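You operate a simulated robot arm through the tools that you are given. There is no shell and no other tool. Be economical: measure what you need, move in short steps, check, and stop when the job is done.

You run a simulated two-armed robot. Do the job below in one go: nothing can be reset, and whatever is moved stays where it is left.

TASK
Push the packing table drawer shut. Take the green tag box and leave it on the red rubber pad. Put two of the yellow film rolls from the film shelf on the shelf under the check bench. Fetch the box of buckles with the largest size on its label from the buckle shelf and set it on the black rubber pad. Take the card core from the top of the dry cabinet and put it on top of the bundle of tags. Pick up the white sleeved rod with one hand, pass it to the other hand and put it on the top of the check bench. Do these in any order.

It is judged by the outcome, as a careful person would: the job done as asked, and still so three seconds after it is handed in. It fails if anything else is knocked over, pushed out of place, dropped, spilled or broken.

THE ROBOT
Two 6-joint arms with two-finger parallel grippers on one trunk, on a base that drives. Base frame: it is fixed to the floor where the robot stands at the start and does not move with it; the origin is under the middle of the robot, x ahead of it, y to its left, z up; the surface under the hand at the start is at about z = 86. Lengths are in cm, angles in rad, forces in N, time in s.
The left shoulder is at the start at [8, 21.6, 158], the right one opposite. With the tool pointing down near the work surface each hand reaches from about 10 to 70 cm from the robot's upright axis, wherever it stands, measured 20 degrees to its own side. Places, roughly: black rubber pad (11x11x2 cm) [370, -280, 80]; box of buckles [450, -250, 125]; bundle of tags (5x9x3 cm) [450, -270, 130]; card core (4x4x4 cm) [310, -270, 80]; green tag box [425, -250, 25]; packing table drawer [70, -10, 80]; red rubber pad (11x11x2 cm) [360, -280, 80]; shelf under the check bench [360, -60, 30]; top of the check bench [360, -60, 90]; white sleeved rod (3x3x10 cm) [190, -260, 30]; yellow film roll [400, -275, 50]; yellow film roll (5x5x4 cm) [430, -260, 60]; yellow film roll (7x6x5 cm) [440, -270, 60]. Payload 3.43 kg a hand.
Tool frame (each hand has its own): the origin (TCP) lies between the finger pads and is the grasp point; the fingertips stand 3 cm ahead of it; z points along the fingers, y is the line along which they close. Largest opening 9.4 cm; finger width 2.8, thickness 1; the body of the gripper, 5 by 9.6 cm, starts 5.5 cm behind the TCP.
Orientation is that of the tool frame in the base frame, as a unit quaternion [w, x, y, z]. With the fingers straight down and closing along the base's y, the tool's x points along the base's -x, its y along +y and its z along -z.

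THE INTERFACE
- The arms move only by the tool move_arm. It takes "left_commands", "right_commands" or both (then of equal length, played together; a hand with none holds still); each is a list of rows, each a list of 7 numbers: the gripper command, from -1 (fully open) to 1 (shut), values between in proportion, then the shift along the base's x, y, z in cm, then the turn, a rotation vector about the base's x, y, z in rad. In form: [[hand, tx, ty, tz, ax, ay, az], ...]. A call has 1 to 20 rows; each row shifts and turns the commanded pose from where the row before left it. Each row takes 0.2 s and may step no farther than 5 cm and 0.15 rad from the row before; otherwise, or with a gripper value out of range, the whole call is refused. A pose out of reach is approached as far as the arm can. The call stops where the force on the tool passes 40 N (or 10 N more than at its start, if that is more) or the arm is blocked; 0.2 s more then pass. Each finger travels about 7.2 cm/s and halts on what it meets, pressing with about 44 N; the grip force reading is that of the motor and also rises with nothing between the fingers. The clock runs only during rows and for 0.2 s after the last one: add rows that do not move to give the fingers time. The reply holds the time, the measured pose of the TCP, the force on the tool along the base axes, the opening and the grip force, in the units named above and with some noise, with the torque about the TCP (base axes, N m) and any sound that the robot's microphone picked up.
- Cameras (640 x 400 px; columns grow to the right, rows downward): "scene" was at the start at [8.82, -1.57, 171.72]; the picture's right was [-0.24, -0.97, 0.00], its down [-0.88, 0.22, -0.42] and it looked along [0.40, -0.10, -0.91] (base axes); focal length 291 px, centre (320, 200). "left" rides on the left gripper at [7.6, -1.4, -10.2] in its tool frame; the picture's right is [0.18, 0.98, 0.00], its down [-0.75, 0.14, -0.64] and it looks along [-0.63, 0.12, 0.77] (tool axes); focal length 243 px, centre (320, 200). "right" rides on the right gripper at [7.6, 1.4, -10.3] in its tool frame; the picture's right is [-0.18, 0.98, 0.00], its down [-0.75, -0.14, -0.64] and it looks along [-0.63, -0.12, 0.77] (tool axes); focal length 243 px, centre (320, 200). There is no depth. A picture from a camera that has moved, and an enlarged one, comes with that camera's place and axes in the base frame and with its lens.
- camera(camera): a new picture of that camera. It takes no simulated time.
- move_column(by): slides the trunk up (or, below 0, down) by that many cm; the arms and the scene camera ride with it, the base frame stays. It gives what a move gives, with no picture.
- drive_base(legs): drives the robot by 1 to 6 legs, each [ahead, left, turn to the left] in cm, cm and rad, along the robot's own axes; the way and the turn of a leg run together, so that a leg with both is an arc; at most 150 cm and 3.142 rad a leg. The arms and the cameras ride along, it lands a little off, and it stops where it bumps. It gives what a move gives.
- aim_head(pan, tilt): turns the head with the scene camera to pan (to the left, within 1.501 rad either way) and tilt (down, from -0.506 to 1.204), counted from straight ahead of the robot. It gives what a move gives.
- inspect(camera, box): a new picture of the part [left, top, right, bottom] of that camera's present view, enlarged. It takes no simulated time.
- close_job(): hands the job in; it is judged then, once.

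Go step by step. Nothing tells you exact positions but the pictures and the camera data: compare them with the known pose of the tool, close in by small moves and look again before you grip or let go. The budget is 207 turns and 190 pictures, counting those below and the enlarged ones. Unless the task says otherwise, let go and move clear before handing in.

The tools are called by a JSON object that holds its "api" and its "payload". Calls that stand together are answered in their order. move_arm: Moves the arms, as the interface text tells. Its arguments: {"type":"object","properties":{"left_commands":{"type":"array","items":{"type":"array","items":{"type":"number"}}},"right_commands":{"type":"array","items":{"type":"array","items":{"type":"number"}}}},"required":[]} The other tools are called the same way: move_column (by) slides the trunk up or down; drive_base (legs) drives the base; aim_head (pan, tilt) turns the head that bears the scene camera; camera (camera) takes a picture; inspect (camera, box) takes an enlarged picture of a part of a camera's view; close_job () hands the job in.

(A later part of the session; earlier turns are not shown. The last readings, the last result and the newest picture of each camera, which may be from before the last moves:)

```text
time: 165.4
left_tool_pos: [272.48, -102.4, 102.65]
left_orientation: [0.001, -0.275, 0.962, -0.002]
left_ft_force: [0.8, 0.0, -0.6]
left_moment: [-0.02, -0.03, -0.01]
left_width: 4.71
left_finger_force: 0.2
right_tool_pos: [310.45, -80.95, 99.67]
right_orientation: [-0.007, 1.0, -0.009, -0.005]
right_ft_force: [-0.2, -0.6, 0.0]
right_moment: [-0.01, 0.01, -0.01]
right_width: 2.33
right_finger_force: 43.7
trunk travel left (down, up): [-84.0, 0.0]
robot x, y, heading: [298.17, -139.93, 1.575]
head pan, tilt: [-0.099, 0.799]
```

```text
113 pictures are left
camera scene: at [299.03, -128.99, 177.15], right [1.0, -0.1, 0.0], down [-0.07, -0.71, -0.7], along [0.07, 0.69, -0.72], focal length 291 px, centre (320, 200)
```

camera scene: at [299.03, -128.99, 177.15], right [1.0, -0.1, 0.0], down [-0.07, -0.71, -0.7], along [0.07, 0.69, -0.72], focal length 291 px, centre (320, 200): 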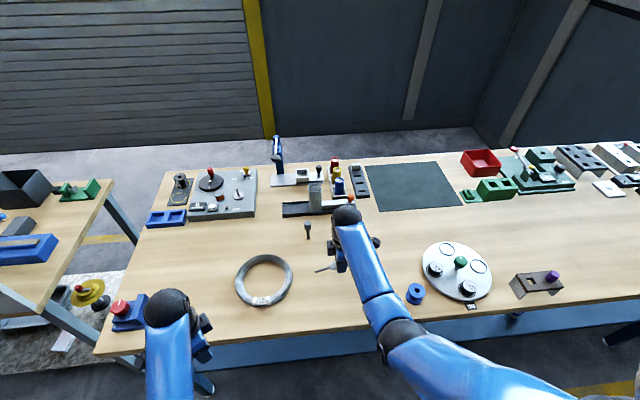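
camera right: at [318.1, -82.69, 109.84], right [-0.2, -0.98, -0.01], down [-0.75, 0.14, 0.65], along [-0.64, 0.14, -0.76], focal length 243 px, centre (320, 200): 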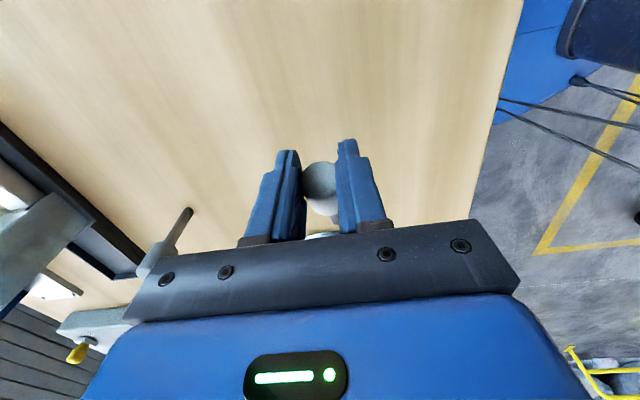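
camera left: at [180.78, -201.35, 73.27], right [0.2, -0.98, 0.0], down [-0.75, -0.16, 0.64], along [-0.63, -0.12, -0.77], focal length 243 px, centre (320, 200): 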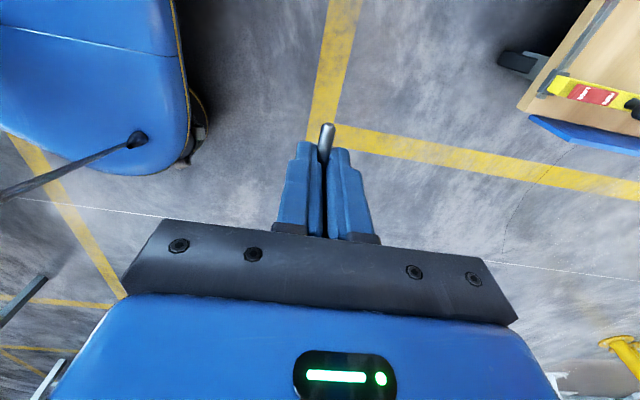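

The rod pitches with the hand: it's level only with the hand tilted 0.5 rad, so I'll restore that tilt and then descend toward the bench.

{"api": "move_arm", "payload": {"right_commands": [[1, 0, 0, 0, 0, 0.125, 0], [1, 0, 0, 0, 0, 0.125, 0], [1, 0, 0, 0, 0, 0.125, 0], [1, 0, 0, 0, 0, 0.125, 0], [1, 0, 0.5, -1.5, 0, 0, 0], [1, 0, 0.5, -1.5, 0, 0, 0], [1, 0, 0, -1.5, 0, 0, 0]]}}

{"api": "inspect", "payload": {"camera": "scene", "box": [230, 190, 450, 320]}}

{"api": "camera", "payload": {"camera": "right"}}

```text
time: 167.0
left_tool_pos: [272.47, -102.38, 102.7]
left_orientation: [0.001, -0.275, 0.962, -0.001]
left_ft_force: [-0.3, 0.4, 0.6]
left_moment: [0.0, 0.0, -0.01]
left_width: 4.7
left_finger_force: 0.0
right_tool_pos: [310.4, -79.97, 95.27]
right_orientation: [-0.006, 0.968, -0.009, -0.252]
right_ft_force: [-0.1, 0.6, -0.2]
right_moment: [0.0, 0.0, -0.02]
right_width: 2.3
right_finger_force: 44.2
trunk travel left (down, up): [-84.0, 0.0]
robot x, y, heading: [298.16, -140.25, 1.572]
head pan, tilt: [-0.099, 0.799]
```

```text
2.91 times, centred on (340, 255) of scene
camera zoom: at [298.96, -129.05, 177.16], right [1.0, -0.1, 0.0], down [-0.07, -0.71, -0.7], along [0.07, 0.69, -0.72], focal length 846 px, centre (262, 40)
```

zoom: 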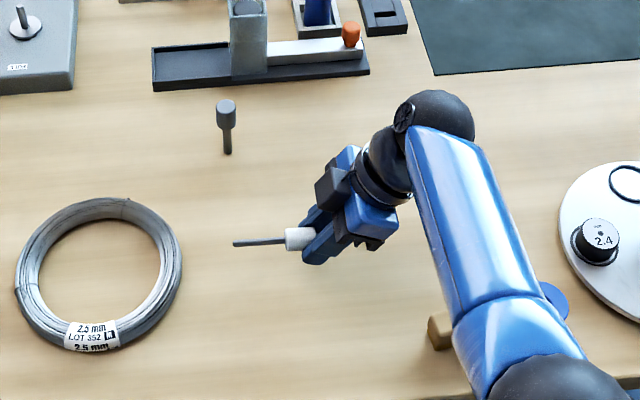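

```text
111 pictures are left
camera right: at [322.07, -81.73, 100.43], right [-0.18, -0.98, 0.08], down [-0.34, 0.14, 0.93], along [-0.92, 0.14, -0.36], focal length 243 px, centre (320, 200)
```

right: 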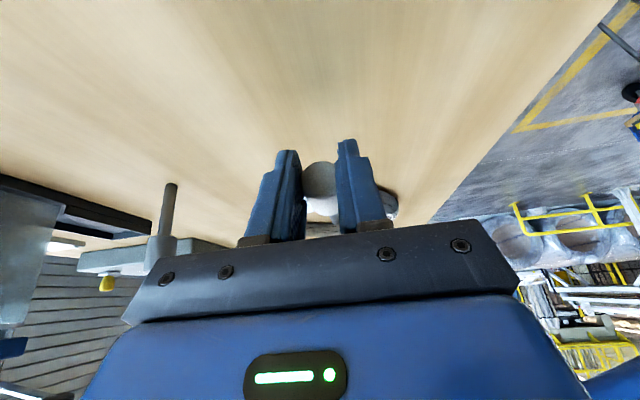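

{"api": "move_arm", "payload": {"right_commands": [[1, 0, 0, -1.5, 0, 0, 0], [1, 0, 0, -1.2, 0, 0, 0], [1, 0, 0, -0.4, 0, 0, 0], [1, 0, 0, 0, 0, 0, 0]]}}

{"api": "inspect", "payload": {"camera": "scene", "box": [280, 210, 380, 290]}}

```text
time: 168.0
left_tool_pos: [272.45, -102.28, 102.54]
left_orientation: [0.001, -0.274, 0.962, -0.001]
left_ft_force: [-1.1, -0.7, -0.1]
left_moment: [0.03, 0.01, 0.01]
left_width: 4.72
left_finger_force: 0.1
right_tool_pos: [310.5, -79.98, 92.14]
right_orientation: [-0.005, 0.968, -0.009, -0.252]
right_ft_force: [-0.2, -0.6, -0.9]
right_moment: [0.02, -0.03, -0.01]
right_width: 2.32
right_finger_force: 44.4
trunk travel left (down, up): [-84.0, 0.0]
robot x, y, heading: [298.14, -140.01, 1.574]
head pan, tilt: [-0.099, 0.799]
```

```text
5.00 times, centred on (330, 250) of scene
camera zoom: at [298.95, -129.09, 177.16], right [1.0, -0.1, 0.0], down [-0.07, -0.71, -0.7], along [0.07, 0.69, -0.72], focal length 1455 px, centre (270, -50)
```

zoom: 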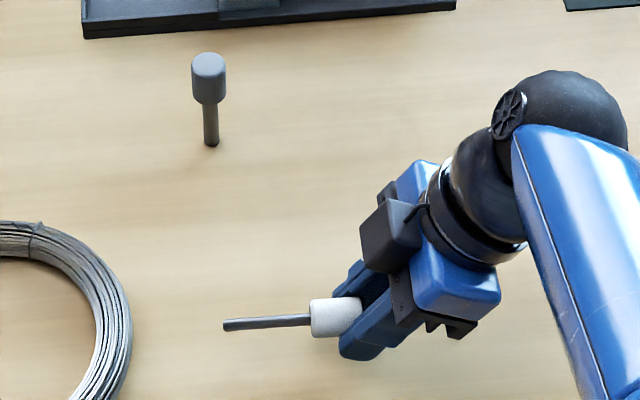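

{"api": "move_arm", "payload": {"right_commands": [[1, 0, 0, -0.3, 0, 0, 0], [1, 0, 0, -0.3, 0, 0, 0], [1, 0, 0, -0.3, 0, 0, 0]]}}

```text
time: 168.8
left_tool_pos: [272.4, -102.5, 102.7]
left_orientation: [0.0, -0.275, 0.961, -0.002]
left_ft_force: [0.3, 0.9, -0.5]
left_moment: [0.0, -0.01, 0.02]
left_width: 4.68
left_finger_force: 0.1
right_tool_pos: [310.53, -79.88, 91.37]
right_orientation: [-0.007, 0.968, -0.009, -0.252]
right_ft_force: [1.4, 0.6, 6.1]
right_moment: [-0.06, -0.01, -0.02]
right_width: 2.29
right_finger_force: 44.6
trunk travel left (down, up): [-84.0, 0.0]
robot x, y, heading: [298.28, -139.63, 1.575]
head pan, tilt: [-0.099, 0.799]
```

Fingertips touch the bench (6 N). Opening gently so the rod settles between the fingers.

{"api": "move_arm", "payload": {"right_commands": [[0.3, 0, 0, 0, 0, 0, 0], [0.2, 0, 0, 0, 0, 0, 0], [0.2, 0, 0, 0, 0, 0, 0]]}}

{"api": "inspect", "payload": {"camera": "scene", "box": [280, 210, 380, 290]}}

{"api": "camera", "payload": {"camera": "right"}}

```text
time: 169.6
left_tool_pos: [272.44, -102.48, 102.59]
left_orientation: [0.001, -0.275, 0.961, -0.001]
left_ft_force: [1.6, -0.2, -0.7]
left_moment: [-0.05, 0.03, -0.02]
left_width: 4.65
left_finger_force: 0.0
right_tool_pos: [310.51, -79.81, 91.23]
right_orientation: [-0.007, 0.968, -0.009, -0.252]
right_ft_force: [2.1, 7.8, 14.4]
right_moment: [0.01, -0.02, -0.05]
right_width: 3.3
right_finger_force: 0.0
trunk travel left (down, up): [-84.0, 0.0]
robot x, y, heading: [298.44, -139.97, 1.569]
head pan, tilt: [-0.099, 0.799]
```

```text
5.00 times, centred on (330, 250) of scene
camera zoom: at [298.94, -129.12, 177.18], right [1.0, -0.1, 0.0], down [-0.07, -0.71, -0.7], along [0.07, 0.69, -0.72], focal length 1455 px, centre (270, -50)
```

zoom: 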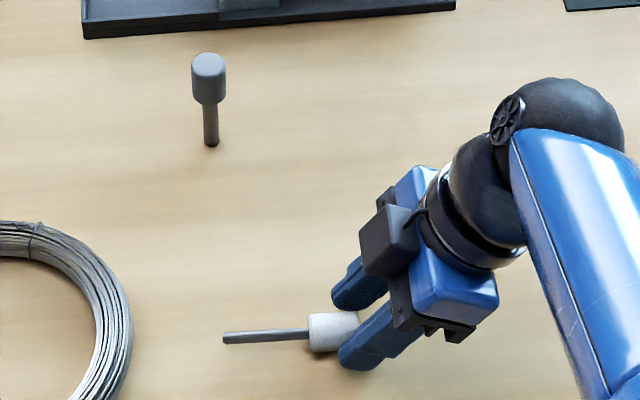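

```text
108 pictures are left
camera right: at [322.16, -81.61, 96.56], right [-0.18, -0.98, 0.08], down [-0.34, 0.14, 0.93], along [-0.92, 0.14, -0.36], focal length 243 px, centre (320, 200)
```

right: 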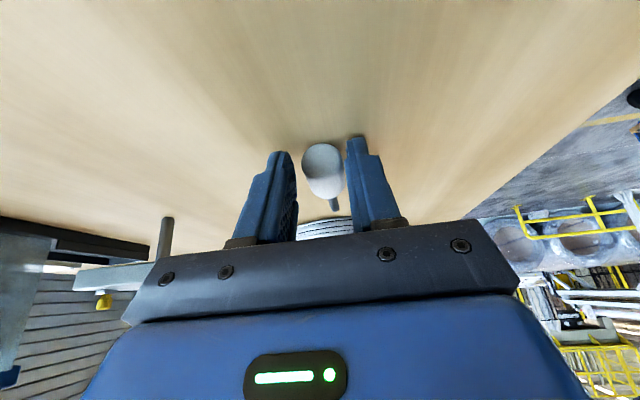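

Rod lies on the bench, free of the fingers. Opening wider and lifting straight up and back.

{"api": "move_arm", "payload": {"right_commands": [[-0.2, 0, 0, 0, 0, 0, 0], [-0.2, 1, 0, 1, 0, 0, 0], [-0.2, 1, 0, 2, 0, 0, 0], [-0.2, 0, 0, 3, 0, -0.125, 0], [-0.2, 0, -2, 3, 0, -0.125, 0], [-0.2, 0, -3, 1, 0, -0.125, 0], [-0.2, 0, -3, 0, 0, -0.125, 0], [-0.2, 0, -3, 0, 0, 0, 0]]}}

{"api": "inspect", "payload": {"camera": "scene", "box": [260, 190, 420, 310]}}

```text
time: 171.4
left_tool_pos: [272.42, -102.44, 102.65]
left_orientation: [0.001, -0.275, 0.961, -0.002]
left_ft_force: [-0.6, 0.2, -0.3]
left_moment: [0.02, 0.0, 0.0]
left_width: 4.68
left_finger_force: 0.1
right_tool_pos: [312.6, -91.07, 101.27]
right_orientation: [-0.008, 1.0, -0.008, -0.003]
right_ft_force: [-0.4, -0.1, 0.6]
right_moment: [0.01, -0.03, -0.02]
right_width: 5.61
right_finger_force: 0.0
trunk travel left (down, up): [-84.0, 0.0]
robot x, y, heading: [298.52, -140.32, 1.571]
head pan, tilt: [-0.099, 0.799]
```

```text
3.33 times, centred on (340, 250) of scene
camera zoom: at [298.93, -129.21, 177.17], right [1.0, -0.1, 0.0], down [-0.07, -0.71, -0.7], along [0.07, 0.69, -0.72], focal length 970 px, centre (253, 33)
```

zoom: 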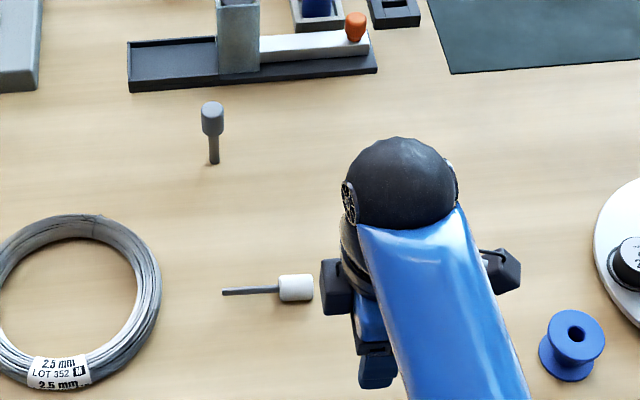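

The white rod rests on the bench, done. I'll back off, restore both wrists' yaw, and turn around toward the shelf side.

{"api": "drive_base", "payload": {"legs": [[-28, 0, 0]]}}

{"api": "move_arm", "payload": {"right_commands": [[-1, 0.8, 0, 0, 0, 0, -0.143], [-1, 0.8, 0, 0, 0, 0, -0.143], [-1, 0.8, 0, 0, 0, 0, -0.143], [-1, 0.8, 0, 0, 0, 0, -0.143], [-1, 0.8, 0, 0, 0, 0, -0.143], [-1, 0.8, 0, 0, 0, 0, -0.143], [-1, 0.8, 0, 0, 0, 0, -0.143], [-1, 0, 0, 0, 0, 0, -0.143], [-1, 0, 0, 0, 0, 0, -0.143], [-1, 0, 0, 0, 0, 0, -0.143], [-1, 0, 0, 0, 0, 0, -0.143]], "left_commands": [[-1, 0, 0, 0, 0, 0, 0.145], [-1, 0, 0, 0, 0, 0, 0.145], [-1, 0, 0, 0, 0, 0, 0.145], [-1, 0, 0, 0, 0, 0, 0.145], [-1, 0, 0, 0, 0, 0, 0.145], [-1, 0, 0, 0, 0, 0, 0.145], [-1, 0, 0, 0, 0, 0, 0.145], [-1, 0, 0, 0, 0, 0, 0], [-1, 0, 0, 0, 0, 0, 0], [-1, 0, 0, 0, 0, 0, 0], [-1, 0, 0, 0, 0, 0, 0]]}}

{"api": "drive_base", "payload": {"legs": [[0, 0, -1.57], [0, 0, -1.57], [0, 50, 0]]}}

{"api": "aim_head", "payload": {"pan": 0.6, "tilt": 0.5}}

{"api": "camera", "payload": {"camera": "scene"}}

```text
time: 173.3
left_tool_pos: [272.73, -129.03, 102.5]
left_orientation: [0.001, -0.273, 0.962, -0.004]
left_ft_force: [0.6, 0.5, 0.5]
left_moment: [-0.06, -0.03, 0.0]
left_width: 4.69
left_finger_force: 0.0
right_tool_pos: [312.88, -117.89, 101.06]
right_orientation: [-0.005, 1.0, -0.011, -0.004]
right_ft_force: [-0.6, 0.7, 0.5]
right_moment: [-0.04, 0.01, -0.01]
right_width: 5.64
right_finger_force: 0.1
trunk travel left (down, up): [-84.0, 0.0]
robot x, y, heading: [298.35, -167.3, 1.567]
head pan, tilt: [-0.099, 0.799]
```

```text
time: 175.8
left_tool_pos: [272.78, -129.32, 102.59]
left_orientation: [0.002, -0.706, 0.708, -0.002]
left_ft_force: [0.1, 0.4, 0.4]
left_moment: [0.0, 0.02, -0.03]
left_width: 9.4
left_finger_force: 0.0
right_tool_pos: [318.44, -118.16, 101.31]
right_orientation: [0.009, -0.698, 0.716, -0.002]
right_ft_force: [-0.5, 0.7, 1.6]
right_moment: [-0.02, 0.01, 0.02]
right_width: 9.4
right_finger_force: 0.2
trunk travel left (down, up): [-84.0, 0.0]
robot x, y, heading: [298.16, -167.2, 1.563]
head pan, tilt: [-0.099, 0.799]
```

```text
time: 186.3
left_tool_pos: [372.88, -204.99, 102.64]
left_orientation: [0.0, 0.708, 0.707, -0.001]
left_ft_force: [0.0, -0.1, -0.3]
left_moment: [-0.02, -0.04, 0.0]
left_width: 9.4
left_finger_force: 0.0
right_tool_pos: [327.06, -216.36, 101.26]
right_orientation: [-0.002, 0.714, 0.7, -0.008]
right_ft_force: [-0.3, -0.1, -0.6]
right_moment: [-0.03, 0.01, 0.02]
right_width: 9.42
right_finger_force: 0.1
trunk travel left (down, up): [-84.0, 0.0]
robot x, y, heading: [347.48, -166.72, -1.569]
head pan, tilt: [-0.099, 0.799]
```

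```text
time: 187.4
left_tool_pos: [372.98, -205.04, 102.5]
left_orientation: [-0.001, 0.707, 0.707, -0.001]
left_ft_force: [-0.2, 0.1, 0.2]
left_moment: [-0.02, 0.0, 0.01]
left_width: 9.36
left_finger_force: 0.1
right_tool_pos: [327.23, -216.2, 101.19]
right_orientation: [-0.002, 0.714, 0.7, -0.009]
right_ft_force: [0.4, -0.3, -0.3]
right_moment: [-0.01, 0.0, -0.04]
right_width: 9.4
right_finger_force: 0.1
trunk travel left (down, up): [-84.0, 0.0]
robot x, y, heading: [347.38, -167.37, -1.576]
head pan, tilt: [0.6, 0.499]
```

```text
106 pictures are left
camera scene: at [352.55, -177.99, 179.75], right [-0.83, -0.56, 0.0], down [-0.27, 0.4, -0.88], along [0.49, -0.73, -0.48], focal length 291 px, centre (320, 200)
```

scene: 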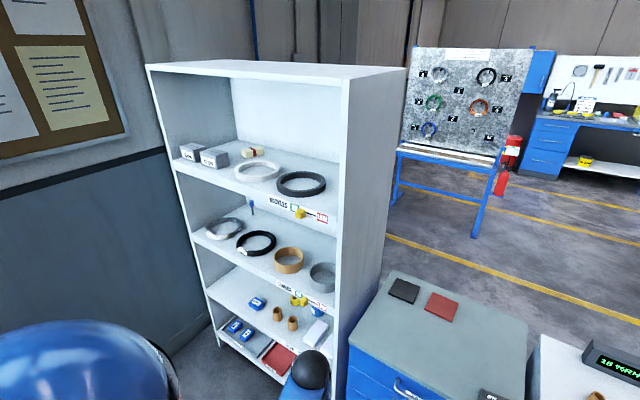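

The shelf unit is in view: grey buckle boxes and a tag bundle up top, yellow rolls lower down. Zooming for details.

{"api": "inspect", "payload": {"camera": "scene", "box": [140, 120, 350, 240]}}

{"api": "inspect", "payload": {"camera": "scene", "box": [190, 250, 360, 390]}}

```text
3.05 times, centred on (245, 180) of scene
camera zoom: at [352.55, -177.99, 179.75], right [-0.83, -0.56, 0.0], down [-0.27, 0.4, -0.88], along [0.49, -0.73, -0.48], focal length 887 px, centre (549, 261)
```

zoom: 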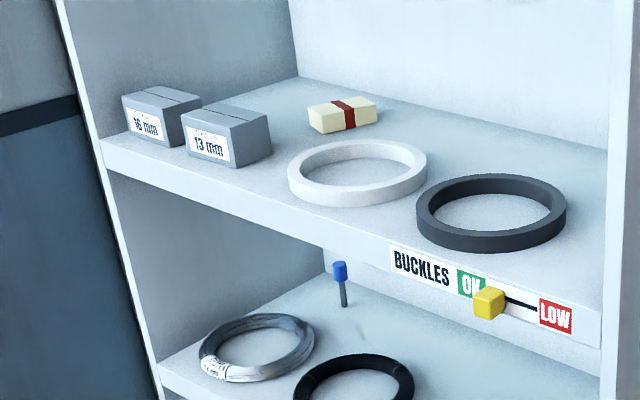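

```text
2.86 times, centred on (275, 320) of scene
camera zoom: at [352.55, -177.99, 179.75], right [-0.83, -0.56, 0.0], down [-0.27, 0.4, -0.88], along [0.49, -0.73, -0.48], focal length 831 px, centre (449, -143)
```

zoom: 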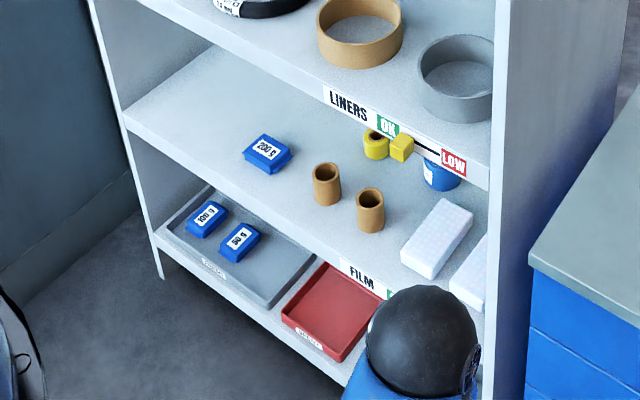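

Boxes read 16 mm and 13 mm; rolls are on the FILM level. I'll drive in front of the shelf (x≈440, y≈-180) for a closer look.

{"api": "drive_base", "payload": {"legs": [[0, 93, 0], [10, 0, 0]]}}

{"api": "aim_head", "payload": {"pan": 0.0, "tilt": 0.45}}

{"api": "camera", "payload": {"camera": "scene"}}

```text
time: 193.0
left_tool_pos: [467.18, -214.24, 102.79]
left_orientation: [0.001, 0.708, 0.706, -0.004]
left_ft_force: [0.3, 0.8, -0.5]
left_moment: [-0.03, -0.01, -0.01]
left_width: 9.39
left_finger_force: 0.1
right_tool_pos: [421.43, -225.46, 101.66]
right_orientation: [0.0, 0.714, 0.7, -0.012]
right_ft_force: [0.3, -0.4, 0.8]
right_moment: [-0.04, -0.01, -0.02]
right_width: 9.39
right_finger_force: 0.1
trunk travel left (down, up): [-84.0, 0.0]
robot x, y, heading: [441.42, -177.51, -1.572]
head pan, tilt: [0.6, 0.499]
```

```text
time: 194.0
left_tool_pos: [467.18, -215.15, 102.48]
left_orientation: [-0.002, 0.708, 0.706, 0.0]
left_ft_force: [-0.4, -1.0, 0.4]
left_moment: [0.03, 0.01, -0.02]
left_width: 9.41
left_finger_force: 0.0
right_tool_pos: [421.37, -226.24, 101.17]
right_orientation: [-0.003, 0.714, 0.7, -0.009]
right_ft_force: [-0.8, 0.3, 0.9]
right_moment: [-0.01, -0.05, 0.01]
right_width: 9.39
right_finger_force: 0.2
trunk travel left (down, up): [-84.0, 0.0]
robot x, y, heading: [441.55, -177.28, -1.572]
head pan, tilt: [0.0, 0.45]
```

```text
103 pictures are left
camera scene: at [441.55, -189.94, 180.17], right [-1.0, 0.0, 0.0], down [0.0, 0.44, -0.9], along [0.0, -0.9, -0.44], focal length 291 px, centre (320, 200)
```

scene: 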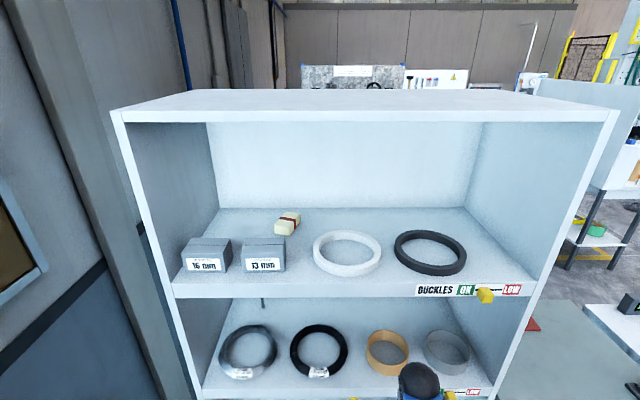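

Triangulated: box labels at y≈-247, z≈135, x≈455 (13 mm) and 470 (16 mm); shelf surface z≈132. Zooming to size them and check for more boxes.

{"api": "inspect", "payload": {"camera": "scene", "box": [160, 190, 320, 310]}}

{"api": "inspect", "payload": {"camera": "scene", "box": [180, 300, 520, 400]}}

```text
3.33 times, centred on (240, 250) of scene
camera zoom: at [441.55, -189.94, 180.17], right [-1.0, 0.0, 0.0], down [0.0, 0.44, -0.9], along [0.0, -0.9, -0.44], focal length 970 px, centre (587, 33)
```

zoom: 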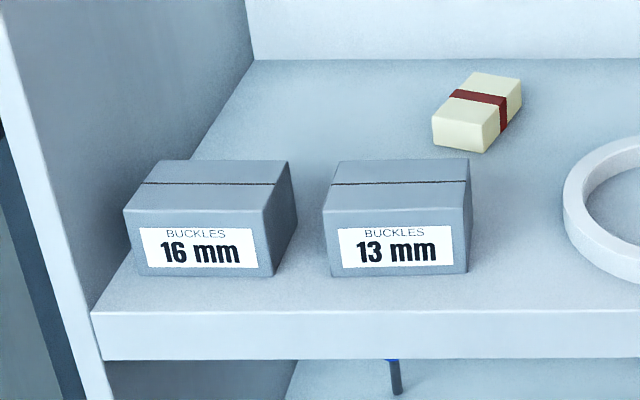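

```text
1.88 times, centred on (350, 350) of scene
camera zoom: at [441.55, -189.94, 180.17], right [-1.0, 0.0, 0.0], down [0.0, 0.44, -0.9], along [0.0, -0.9, -0.44], focal length 548 px, centre (264, -82)
```

zoom: 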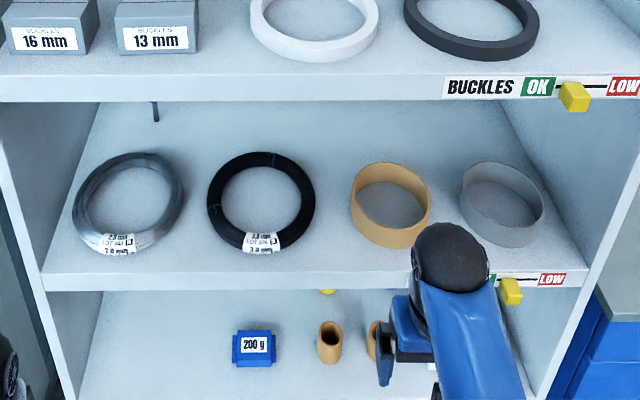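

Only 13 mm and 16 mm exist, so 16 mm is the one. Now I'll lower the trunk to look at the film level and the bottom level.

{"api": "move_column", "payload": {"by": -50}}

{"api": "aim_head", "payload": {"pan": 0.0, "tilt": 0.75}}

{"api": "camera", "payload": {"camera": "scene"}}

```text
refused: -50 is not a number from -40 to 40
```

```text
time: 194.8
left_tool_pos: [467.18, -214.89, 102.6]
left_orientation: [-0.002, 0.707, 0.707, -0.001]
left_ft_force: [0.2, 0.0, 0.4]
left_moment: [0.0, 0.01, -0.01]
left_width: 9.4
left_finger_force: 0.1
right_tool_pos: [421.31, -226.2, 101.18]
right_orientation: [-0.003, 0.714, 0.701, -0.009]
right_ft_force: [0.0, 1.3, -0.7]
right_moment: [0.02, -0.03, -0.02]
right_width: 9.37
right_finger_force: 0.1
trunk travel left (down, up): [-84.0, 0.0]
robot x, y, heading: [441.5, -177.34, -1.575]
head pan, tilt: [0.0, 0.75]
```

```text
100 pictures are left
camera scene: at [441.53, -188.69, 177.56], right [-1.0, 0.0, 0.0], down [0.0, 0.68, -0.73], along [0.0, -0.73, -0.68], focal length 291 px, centre (320, 200)
```

scene: 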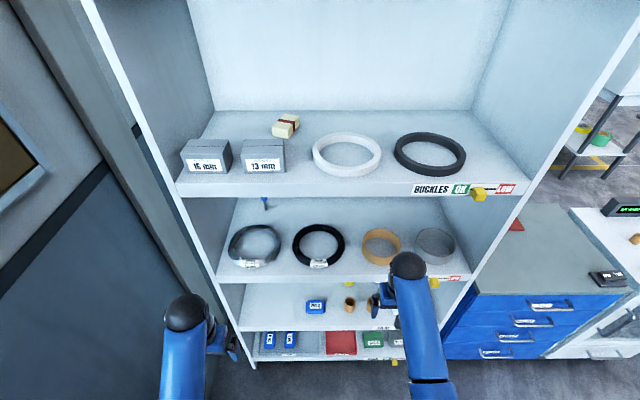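

{"api": "move_column", "payload": {"by": -40}}

{"api": "move_arm", "payload": {"right_commands": [[-1, -2, 2, 0, 0, 0, 0], [-1, -2, 2, 0, 0, 0, 0], [-1, -2, 2, 0, 0, 0, 0], [-1, -2, 2, 0, 0, 0, 0]]}}

{"api": "aim_head", "payload": {"pan": -0.1, "tilt": 0.7}}

{"api": "camera", "payload": {"camera": "scene"}}

{"api": "inspect", "payload": {"camera": "scene", "box": [200, 170, 480, 330]}}

```text
time: 198.7
left_tool_pos: [467.12, -214.82, 62.58]
left_orientation: [-0.001, 0.708, 0.706, -0.001]
left_ft_force: [-0.1, -0.1, -0.2]
left_moment: [0.02, 0.04, -0.02]
left_width: 9.42
left_finger_force: 0.1
right_tool_pos: [421.42, -226.19, 61.23]
right_orientation: [-0.003, 0.713, 0.701, -0.008]
right_ft_force: [0.8, -1.1, 0.7]
right_moment: [0.01, 0.03, -0.01]
right_width: 9.41
right_finger_force: 0.0
trunk travel left (down, up): [-44.0, 40.0]
robot x, y, heading: [441.57, -177.33, -1.574]
head pan, tilt: [0.0, 0.75]
```

```text
time: 199.7
left_tool_pos: [467.16, -214.81, 62.58]
left_orientation: [-0.001, 0.707, 0.707, -0.002]
left_ft_force: [0.7, -0.9, -0.2]
left_moment: [-0.02, -0.02, 0.0]
left_width: 9.39
left_finger_force: 0.0
right_tool_pos: [413.17, -217.93, 61.15]
right_orientation: [-0.002, 0.713, 0.701, -0.009]
right_ft_force: [0.5, 0.2, -0.8]
right_moment: [0.02, -0.02, 0.0]
right_width: 9.38
right_finger_force: 0.0
trunk travel left (down, up): [-44.0, 40.0]
robot x, y, heading: [441.62, -177.3, -1.571]
head pan, tilt: [0.0, 0.75]
```

```text
time: 200.3
left_tool_pos: [467.13, -214.81, 62.5]
left_orientation: [-0.002, 0.708, 0.706, -0.002]
left_ft_force: [0.5, 0.2, 0.0]
left_moment: [-0.03, -0.02, 0.02]
left_width: 9.39
left_finger_force: 0.1
right_tool_pos: [413.41, -218.03, 61.23]
right_orientation: [-0.002, 0.713, 0.701, -0.009]
right_ft_force: [0.3, -0.2, 0.2]
right_moment: [-0.05, 0.01, 0.02]
right_width: 9.41
right_finger_force: 0.0
trunk travel left (down, up): [-44.0, 40.0]
robot x, y, heading: [441.37, -177.09, -1.574]
head pan, tilt: [-0.099, 0.7]
```

```text
99 pictures are left
camera scene: at [440.69, -188.79, 137.98], right [-0.99, 0.1, 0.0], down [0.07, 0.64, -0.76], along [-0.08, -0.76, -0.64], focal length 291 px, centre (320, 200)
```

scene: 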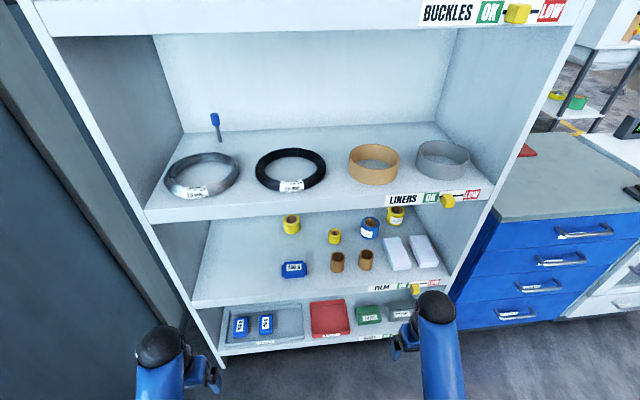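

```text
2.29 times, centred on (340, 250) of scene
camera zoom: at [440.69, -188.79, 137.98], right [-0.99, 0.1, 0.0], down [0.07, 0.64, -0.76], along [-0.08, -0.76, -0.64], focal length 665 px, centre (274, 86)
```

zoom: 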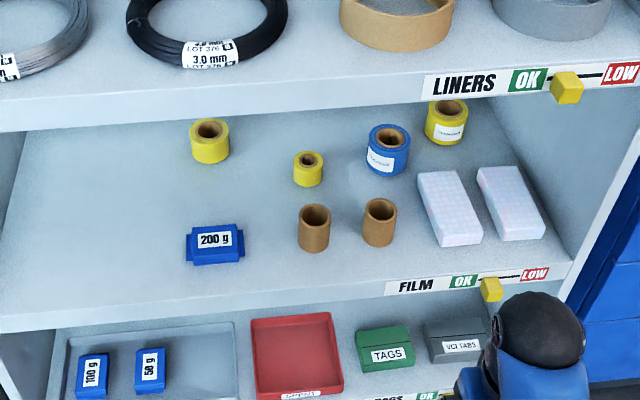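

Three yellow rolls: A (443,-272) 6.6 wide, B (427,-264) small, C (401,-271) at the wall. Brown rolls stand in front of B, so I'd like the hand camera on top: testing a 180° roll of the right hand in free space.

{"api": "move_arm", "payload": {"right_commands": [[-1, 0, 0, 0, 0, 0, 0.15], [-1, 0, 0, 0, 0, 0, 0.15], [-1, 0, 0, 0, 0, 0, 0.15], [-1, 0, 0, 0, 0, 0, 0.15], [-1, 0, 0, 0, 0, 0, 0.15], [-1, 0, 0, 0, 0, 0, 0.15], [-1, 0, 0, 0, 0, 0, 0.15], [-1, 0, 0, 0, 0, 0, 0.15], [-1, 0, 0, 0, 0, 0, 0.15], [-1, 0, 0, 0, 0, 0, 0.15], [-1, 0, 0, 0, 0, 0, 0.15], [-1, 0, 0, 0, 0, 0, 0.15], [-1, 0, 0, 0, 0, 0, 0.15], [-1, 0, 0, 0, 0, 0, 0.15], [-1, 0, 0, 0, 0, 0, 0.15], [-1, 0, 0, 0, 0, 0, 0.15], [-1, 0, 0, 0, 0, 0, 0.15], [-1, 0, 0, 0, 0, 0, 0.15], [-1, 0, 0, 0, 0, 0, 0.15], [-1, 0, 0, 0, 0, 0, 0.15]]}}

```text
time: 204.5
left_tool_pos: [467.16, -214.8, 62.53]
left_orientation: [-0.003, 0.708, 0.706, -0.002]
left_ft_force: [0.3, -0.2, 0.4]
left_moment: [0.01, 0.02, 0.02]
left_width: 9.39
left_finger_force: 0.1
right_tool_pos: [418.99, -218.78, 61.4]
right_orientation: [0.007, -0.645, 0.765, -0.002]
right_ft_force: [0.6, -0.9, 0.9]
right_moment: [0.01, 0.03, 0.0]
right_width: 9.37
right_finger_force: 0.1
right hand out of reach, approached as far as the arm can: row 19, 20
trunk travel left (down, up): [-44.0, 40.0]
robot x, y, heading: [441.85, -177.08, -1.57]
head pan, tilt: [-0.099, 0.7]
```

The flip works to ~2.7 rad, leaving the camera side facing forward. Now pitching the right hand 45° forward (camera up), and repositioning the base to x≈430, y≈-197.

{"api": "move_arm", "payload": {"right_commands": [[-1, 0, 1, 0, 0, 0, -0.1], [-1, 0, 1, 0, -0.13, 0.02, 0], [-1, 0, 1, 0, -0.13, 0.02, 0], [-1, 0, 1, 0, -0.13, 0.02, 0], [-1, 0, 1, 0, -0.13, 0.02, 0], [-1, 0, 1, 0, -0.13, 0.02, 0], [-1, 0, 0, 0, -0.13, 0.02, 0]], "left_commands": [[-1, 0, 1, 1, 0, 0, 0], [-1, 0, 1, 1, -0.13, 0, 0], [-1, 0, 1, 1, -0.13, 0, 0], [-1, 0, 0, 0, -0.13, 0, 0], [-1, 0, 0, 0, -0.13, 0, 0], [-1, 0, 0, 0, -0.13, 0, 0], [-1, 0, 0, 0, -0.13, 0, 0]]}}

{"api": "drive_base", "payload": {"legs": [[17, -11, 0]]}}

{"api": "camera", "payload": {"camera": "right"}}

{"api": "camera", "payload": {"camera": "scene"}}

```text
time: 206.3
left_tool_pos: [466.94, -214.48, 67.4]
left_orientation: [0.289, 0.661, 0.63, -0.288]
left_ft_force: [0.9, 1.0, 0.3]
left_moment: [-0.01, -0.03, 0.01]
left_width: 9.39
left_finger_force: 0.0
right_tool_pos: [418.66, -212.74, 61.23]
right_orientation: [-0.27, -0.566, 0.731, -0.27]
right_ft_force: [0.0, -0.7, -0.3]
right_moment: [0.01, 0.03, 0.0]
right_width: 9.38
right_finger_force: 0.0
trunk travel left (down, up): [-44.0, 40.0]
robot x, y, heading: [441.41, -177.04, -1.57]
head pan, tilt: [-0.099, 0.7]
stopped in row 7 (left hand): the arm was blocked; the commanded pose is now the measured one
```

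```text
time: 208.0
left_tool_pos: [455.92, -231.6, 67.34]
left_orientation: [0.288, 0.661, 0.631, -0.287]
left_ft_force: [0.4, -0.2, 0.0]
left_moment: [0.0, -0.01, -0.01]
left_width: 9.39
left_finger_force: 0.1
right_tool_pos: [407.88, -230.15, 61.13]
right_orientation: [-0.27, -0.566, 0.731, -0.27]
right_ft_force: [0.0, -0.4, -0.6]
right_moment: [0.0, -0.02, 0.01]
right_width: 9.41
right_finger_force: 0.1
trunk travel left (down, up): [-44.0, 40.0]
robot x, y, heading: [430.76, -194.46, -1.567]
head pan, tilt: [-0.099, 0.7]
```

```text
97 pictures are left
camera right: at [405.74, -227.8, 73.74], right [-0.92, 0.34, -0.22], down [0.36, 0.93, -0.06], along [0.18, -0.13, -0.97], focal length 243 px, centre (320, 200)
```

right: 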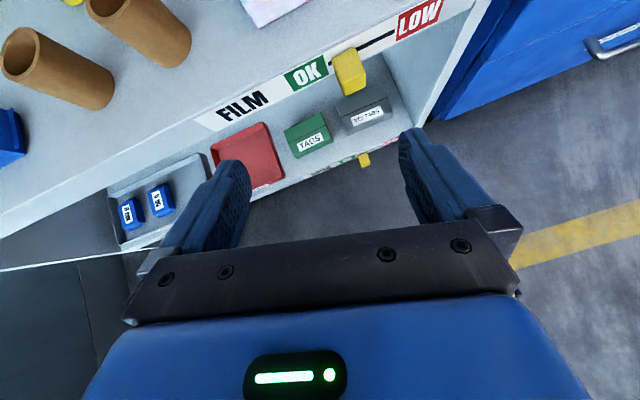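

```text
96 pictures are left
camera scene: at [429.72, -206.09, 137.98], right [-0.99, 0.1, 0.0], down [0.06, 0.64, -0.76], along [-0.08, -0.76, -0.64], focal length 291 px, centre (320, 200)
```

scene: 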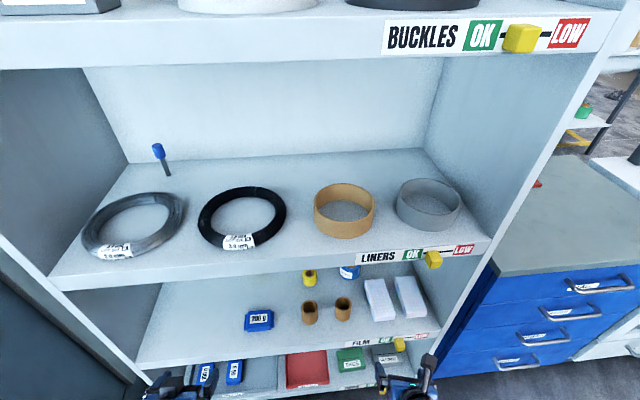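

Right hand points 45° forward-down. I'll move closer, lower the trunk 6, and bring the right hand to just outside the shelf in line with roll B.

{"api": "move_arm", "payload": {"right_commands": [[-1, 3, 1, 2.5, 0, 0, 0], [-1, 4, 0, 2.5, 0, 0, 0], [-1, 4, 0, 2.5, 0, 0, 0], [-1, 4, 0, 1.5, 0, 0, 0], [-1, 4, 0, 0, 0, 0, 0]]}}

{"api": "drive_base", "payload": {"legs": [[6, 0, 0]]}}

{"api": "move_column", "payload": {"by": -6}}

{"api": "camera", "payload": {"camera": "right"}}

{"api": "camera", "payload": {"camera": "left"}}

```text
time: 209.2
left_tool_pos: [456.06, -231.71, 67.21]
left_orientation: [0.287, 0.661, 0.63, -0.288]
left_ft_force: [-0.9, -0.9, -0.1]
left_moment: [0.0, -0.01, -0.01]
left_width: 9.4
left_finger_force: 0.0
right_tool_pos: [426.8, -229.21, 70.33]
right_orientation: [-0.271, -0.566, 0.73, -0.27]
right_ft_force: [0.0, 0.0, 0.6]
right_moment: [0.0, 0.01, 0.01]
right_width: 9.39
right_finger_force: 0.1
trunk travel left (down, up): [-44.0, 40.0]
robot x, y, heading: [431.02, -194.35, -1.569]
head pan, tilt: [-0.099, 0.7]
```

```text
time: 210.1
left_tool_pos: [455.97, -237.62, 67.24]
left_orientation: [0.288, 0.661, 0.631, -0.287]
left_ft_force: [0.5, -0.1, 0.2]
left_moment: [0.0, 0.0, -0.05]
left_width: 9.38
left_finger_force: 0.0
right_tool_pos: [426.74, -235.25, 70.36]
right_orientation: [-0.27, -0.566, 0.73, -0.27]
right_ft_force: [-0.5, 0.6, -0.1]
right_moment: [-0.05, 0.03, -0.02]
right_width: 9.4
right_finger_force: 0.0
trunk travel left (down, up): [-44.0, 40.0]
robot x, y, heading: [430.6, -200.1, -1.574]
head pan, tilt: [-0.099, 0.7]
```

```text
time: 211.1
left_tool_pos: [455.95, -237.68, 61.24]
left_orientation: [0.287, 0.661, 0.63, -0.288]
left_ft_force: [0.5, 0.1, 0.5]
left_moment: [0.02, -0.01, 0.06]
left_width: 9.43
left_finger_force: 0.1
right_tool_pos: [426.79, -235.32, 64.3]
right_orientation: [-0.27, -0.566, 0.73, -0.271]
right_ft_force: [0.5, -0.3, 0.0]
right_moment: [0.02, -0.01, -0.01]
right_width: 9.4
right_finger_force: 0.0
trunk travel left (down, up): [-38.0, 46.0]
robot x, y, heading: [430.48, -200.67, -1.572]
head pan, tilt: [-0.099, 0.7]
```

```text
95 pictures are left
camera right: at [424.71, -232.95, 76.78], right [-0.92, 0.34, -0.22], down [0.36, 0.93, -0.06], along [0.18, -0.13, -0.97], focal length 243 px, centre (320, 200)
```

right: 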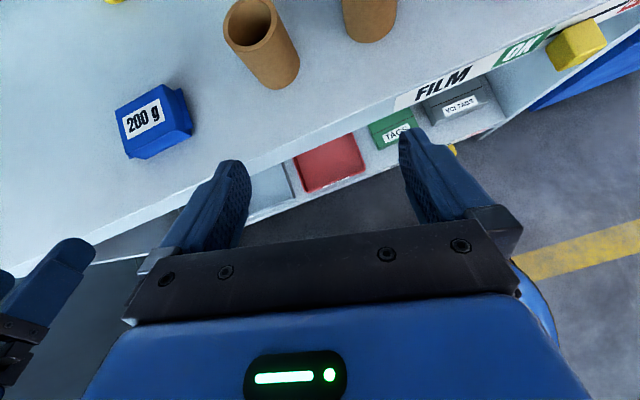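

```text
94 pictures are left
camera left: at [455.04, -224.84, 62.35], right [0.99, 0.08, -0.12], down [0.12, -0.03, 0.99], along [0.08, -1.0, -0.04], focal length 243 px, centre (320, 200)
```

left: 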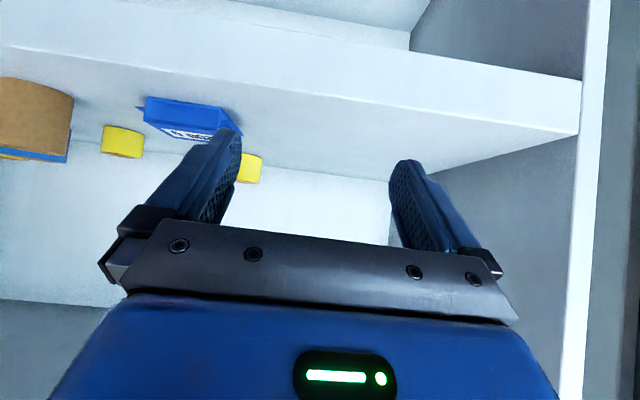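

Both cameras agree: A at (444, -272), B at (427.3, -263.6). Moving the right hand in over the brown rolls to y≈-257.

{"api": "move_arm", "payload": {"right_commands": [[-1, 0.1, -3, -0.2, 0, 0, 0], [-1, 0.1, -3, -0.2, 0, 0, 0], [-1, 0.1, -3, -0.2, 0, 0, 0], [-1, 0.1, -3, 0, 0, 0, 0], [-1, 0.1, -3, 0, 0, 0, 0], [-1, 0, -3, 0, 0, 0, 0], [-1, 0, -3, 0, 0, 0, 0]]}}

{"api": "camera", "payload": {"camera": "right"}}

{"api": "camera", "payload": {"camera": "left"}}

```text
time: 212.7
left_tool_pos: [456.06, -237.69, 61.3]
left_orientation: [0.288, 0.661, 0.63, -0.288]
left_ft_force: [0.3, 0.8, 1.3]
left_moment: [0.01, 0.01, 0.04]
left_width: 9.39
left_finger_force: 0.0
right_tool_pos: [427.47, -256.3, 63.74]
right_orientation: [-0.271, -0.566, 0.73, -0.27]
right_ft_force: [0.3, 0.2, 0.2]
right_moment: [0.0, -0.01, -0.01]
right_width: 9.41
right_finger_force: 0.1
trunk travel left (down, up): [-38.0, 46.0]
robot x, y, heading: [430.4, -200.71, -1.572]
head pan, tilt: [-0.099, 0.7]
```

```text
93 pictures are left
camera right: at [425.32, -254.0, 76.17], right [-0.92, 0.34, -0.22], down [0.36, 0.93, -0.06], along [0.18, -0.13, -0.97], focal length 243 px, centre (320, 200)
```

right: 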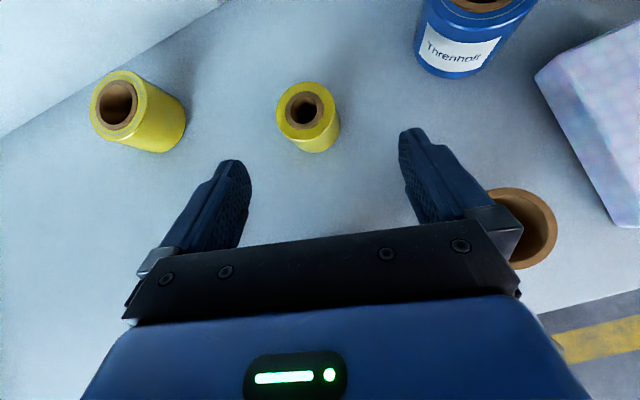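

```text
92 pictures are left
camera left: at [455.07, -224.89, 62.36], right [0.99, 0.08, -0.12], down [0.12, -0.03, 0.99], along [0.08, -1.0, -0.04], focal length 243 px, centre (320, 200)
```

left: 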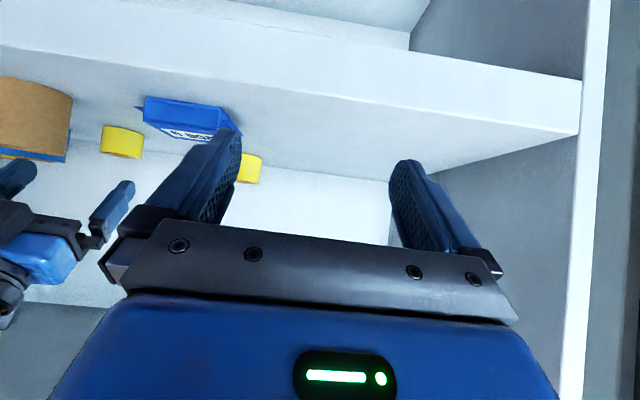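

B is centred; the remaining path lies along the finger axis. Descending to it and closing.

{"api": "move_arm", "payload": {"right_commands": [[-1, 0, -2, -2, 0, 0, 0], [-1, 0, -2, -2, 0, 0, 0], [-1, 0, -2, -2, 0, 0, 0], [-1, 0, -1.5, -1.5, 0, 0, 0], [-1, 0, -0.5, -0.7, 0, 0, 0]]}}

{"api": "camera", "payload": {"camera": "right"}}

```text
time: 213.8
left_tool_pos: [455.96, -237.27, 61.48]
left_orientation: [0.29, 0.66, 0.63, -0.289]
left_ft_force: [-0.7, -0.4, 0.3]
left_moment: [0.01, 0.03, -0.02]
left_width: 9.4
left_finger_force: 0.1
right_tool_pos: [427.95, -263.57, 57.55]
right_orientation: [-0.275, -0.564, 0.727, -0.279]
right_ft_force: [6.6, 45.7, 50.1]
right_moment: [1.4, 2.65, -2.37]
right_width: 9.36
right_finger_force: 0.0
trunk travel left (down, up): [-38.0, 46.0]
robot x, y, heading: [430.29, -200.68, -1.573]
head pan, tilt: [-0.099, 0.7]
stopped in row 5 (right hand): the force on the tool passed its limit at 88 N (the readings are from after the stop); the commanded pose is now the measured one
```

```text
91 pictures are left
camera right: at [425.72, -261.02, 70.0], right [-0.92, 0.33, -0.22], down [0.35, 0.93, -0.08], along [0.18, -0.15, -0.97], focal length 243 px, centre (320, 200)
```

right: 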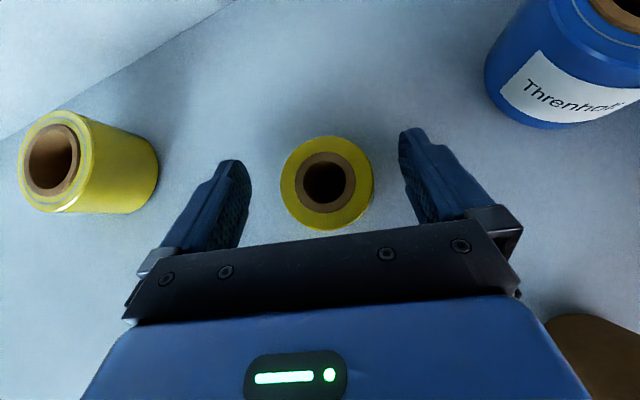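

The lower finger corner touched the shelf (surface is nearer z≈54). I'll lift 0.6, level the hand's roll slightly, then close.

{"api": "move_arm", "payload": {"right_commands": [[-1, -0.3, 0, 0.7, 0, 0, 0], [-1, 0, 0, 0, 0.012, 0.095, 0.095], [-1, 0, -0.3, -0.3, 0, 0, 0], [1, 0, 0, 0, 0, 0, 0], [1, 0, 0, 0, 0, 0, 0], [1, 0, 0, 0, 0, 0, 0], [1, 0, 0, 0, 0, 0, 0]]}}

{"api": "camera", "payload": {"camera": "right"}}

```text
time: 215.4
left_tool_pos: [456.0, -237.57, 61.32]
left_orientation: [0.289, 0.661, 0.629, -0.289]
left_ft_force: [-1.3, 0.3, 0.5]
left_moment: [0.0, -0.02, 0.01]
left_width: 9.4
left_finger_force: 0.2
right_tool_pos: [427.35, -263.93, 57.19]
right_orientation: [-0.29, -0.613, 0.689, -0.255]
right_ft_force: [-0.6, -1.2, 3.3]
right_moment: [-0.08, -0.09, -0.05]
right_width: 5.14
right_finger_force: 44.1
trunk travel left (down, up): [-38.0, 46.0]
robot x, y, heading: [430.43, -200.8, -1.574]
head pan, tilt: [-0.099, 0.7]
```

```text
90 pictures are left
camera right: at [426.2, -261.91, 69.76], right [-0.96, 0.25, -0.13], down [0.26, 0.96, -0.09], along [0.1, -0.12, -0.99], focal length 243 px, centre (320, 200)
```

right: 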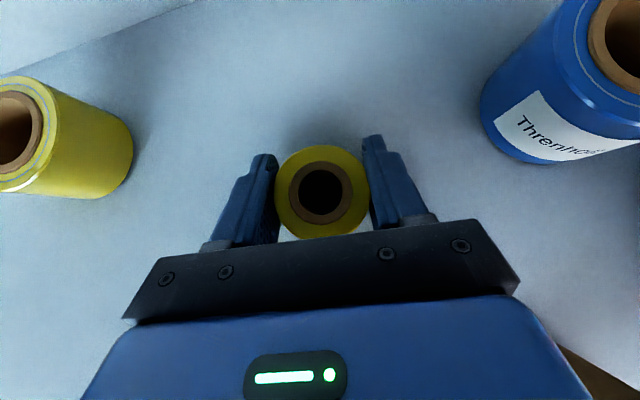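

Roll B gripped (5.1 cm). Retracting the same way out.

{"api": "move_arm", "payload": {"right_commands": [[1, 0, 1.5, 2, 0, 0, 0], [1, 0, 1.8, 2, 0, 0, 0], [1, 0, 2, 2, 0, 0, 0], [1, 0, 2, 1, 0, 0, 0], [1, 0, 3, 0, 0, 0, 0], [1, 0, 3, 0, 0, 0, 0], [1, -1, 3, 0, 0, 0, 0], [1, -1, 3, 0, 0, 0, 0], [1, -2, 3, 0, 0, 0, 0], [1, -3, 3, 0, 0, 0, 0], [1, -3, 2, 0, 0, 0, 0], [1, -3, 0, 0, 0, 0, 0]]}}

{"api": "camera", "payload": {"camera": "scene"}}

{"api": "camera", "payload": {"camera": "left"}}

```text
time: 218.0
left_tool_pos: [456.02, -237.42, 61.23]
left_orientation: [0.288, 0.661, 0.63, -0.288]
left_ft_force: [-0.5, 0.1, -0.3]
left_moment: [0.0, 0.0, -0.01]
left_width: 9.39
left_finger_force: 0.0
right_tool_pos: [414.44, -236.86, 64.01]
right_orientation: [-0.29, -0.614, 0.689, -0.255]
right_ft_force: [-0.3, -0.4, -0.2]
right_moment: [0.01, 0.04, -0.01]
right_width: 5.13
right_finger_force: 43.8
trunk travel left (down, up): [-38.0, 46.0]
robot x, y, heading: [430.53, -200.17, -1.572]
head pan, tilt: [-0.099, 0.7]
```

```text
89 pictures are left
camera scene: at [429.76, -211.92, 131.99], right [-0.99, 0.1, 0.0], down [0.06, 0.64, -0.77], along [-0.08, -0.76, -0.64], focal length 291 px, centre (320, 200)
```

scene: 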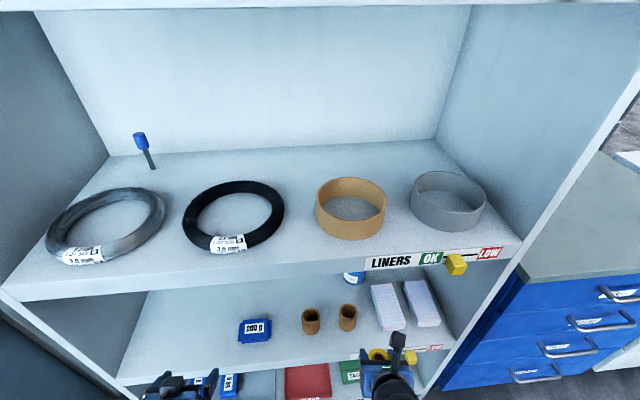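

```text
88 pictures are left
camera left: at [455.07, -224.74, 62.41], right [0.99, 0.08, -0.12], down [0.12, -0.03, 0.99], along [0.08, -1.0, -0.04], focal length 243 px, centre (320, 200)
```

left: 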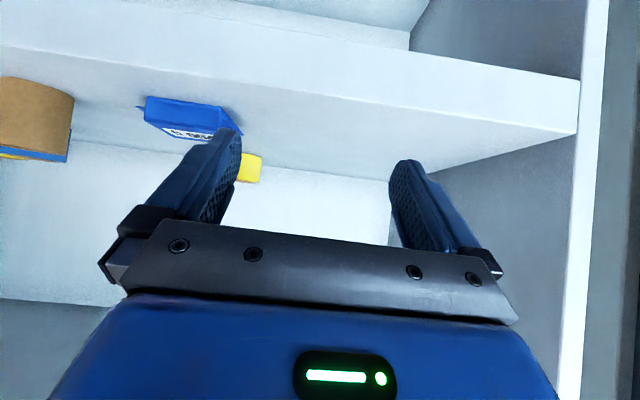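

Roll B is out. For roll A behind the 200 g box, I'll flip the left hand about its finger axis too so its camera is on top.

{"api": "move_arm", "payload": {"left_commands": [[-1, 0, 0, 0.2, -0.0024, -0.111, -0.1005], [-1, 0, 0, 0.2, -0.0024, -0.111, -0.1005], [-1, 0, 0, 0.2, -0.0024, -0.111, -0.1005], [-1, 0, 0, 0.2, -0.0024, -0.111, -0.1005], [-1, 0, 0, 0.2, -0.0024, -0.111, -0.1005], [-1, 0, 0, 0.2, -0.0024, -0.111, -0.1005], [-1, 0, 0, 0.2, -0.0024, -0.111, -0.1005], [-1, 0, 0, 0.2, -0.0024, -0.111, -0.1005], [-1, 0, 0, 0.2, -0.0024, -0.111, -0.1005], [-1, 0, 0, 0.2, -0.0024, -0.111, -0.1005], [-1, 0, 0, 0.2, -0.0024, -0.111, -0.1005], [-1, 0, 0, 0.2, -0.0024, -0.111, -0.1005], [-1, 0, 0, 0.2, -0.0024, -0.111, -0.1005], [-1, 0, 0, 0.2, -0.0024, -0.111, -0.1005], [-1, 0, 0, 0.2, -0.0024, -0.111, -0.1005], [-1, 0, 0, 0, -0.0024, -0.111, -0.1005], [-1, 0, 0, 0, -0.0024, -0.111, -0.1005], [-1, 0, 0, 0, -0.0024, -0.111, -0.1005], [-1, 0, 0, 0, -0.0024, -0.111, -0.1005], [-1, 0, 0, 0, -0.0024, -0.111, -0.1005]]}}

{"api": "camera", "payload": {"camera": "left"}}

```text
time: 222.2
left_tool_pos: [451.62, -237.95, 64.51]
left_orientation: [0.304, 0.678, -0.614, 0.267]
left_ft_force: [-0.3, -0.1, -0.5]
left_moment: [0.02, 0.0, -0.02]
left_width: 9.39
left_finger_force: 0.0
left hand out of reach, approached as far as the arm can: row 18, 19, 20
right_tool_pos: [414.44, -236.74, 63.98]
right_orientation: [-0.29, -0.613, 0.69, -0.255]
right_ft_force: [0.0, -0.6, -0.1]
right_moment: [0.0, -0.01, 0.0]
right_width: 4.88
right_finger_force: 44.3
trunk travel left (down, up): [-38.0, 46.0]
robot x, y, heading: [430.59, -200.59, -1.573]
head pan, tilt: [-0.099, 0.7]
```

```text
87 pictures are left
camera left: at [453.92, -235.37, 76.78], right [-0.96, -0.19, 0.22], down [-0.21, 0.97, -0.11], along [-0.19, -0.15, -0.97], focal length 243 px, centre (320, 200)
```

left: 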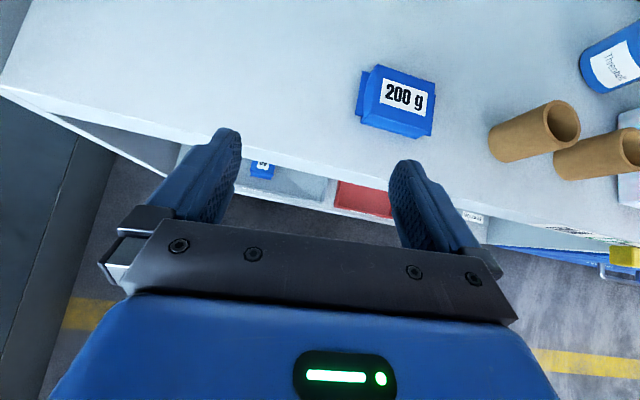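

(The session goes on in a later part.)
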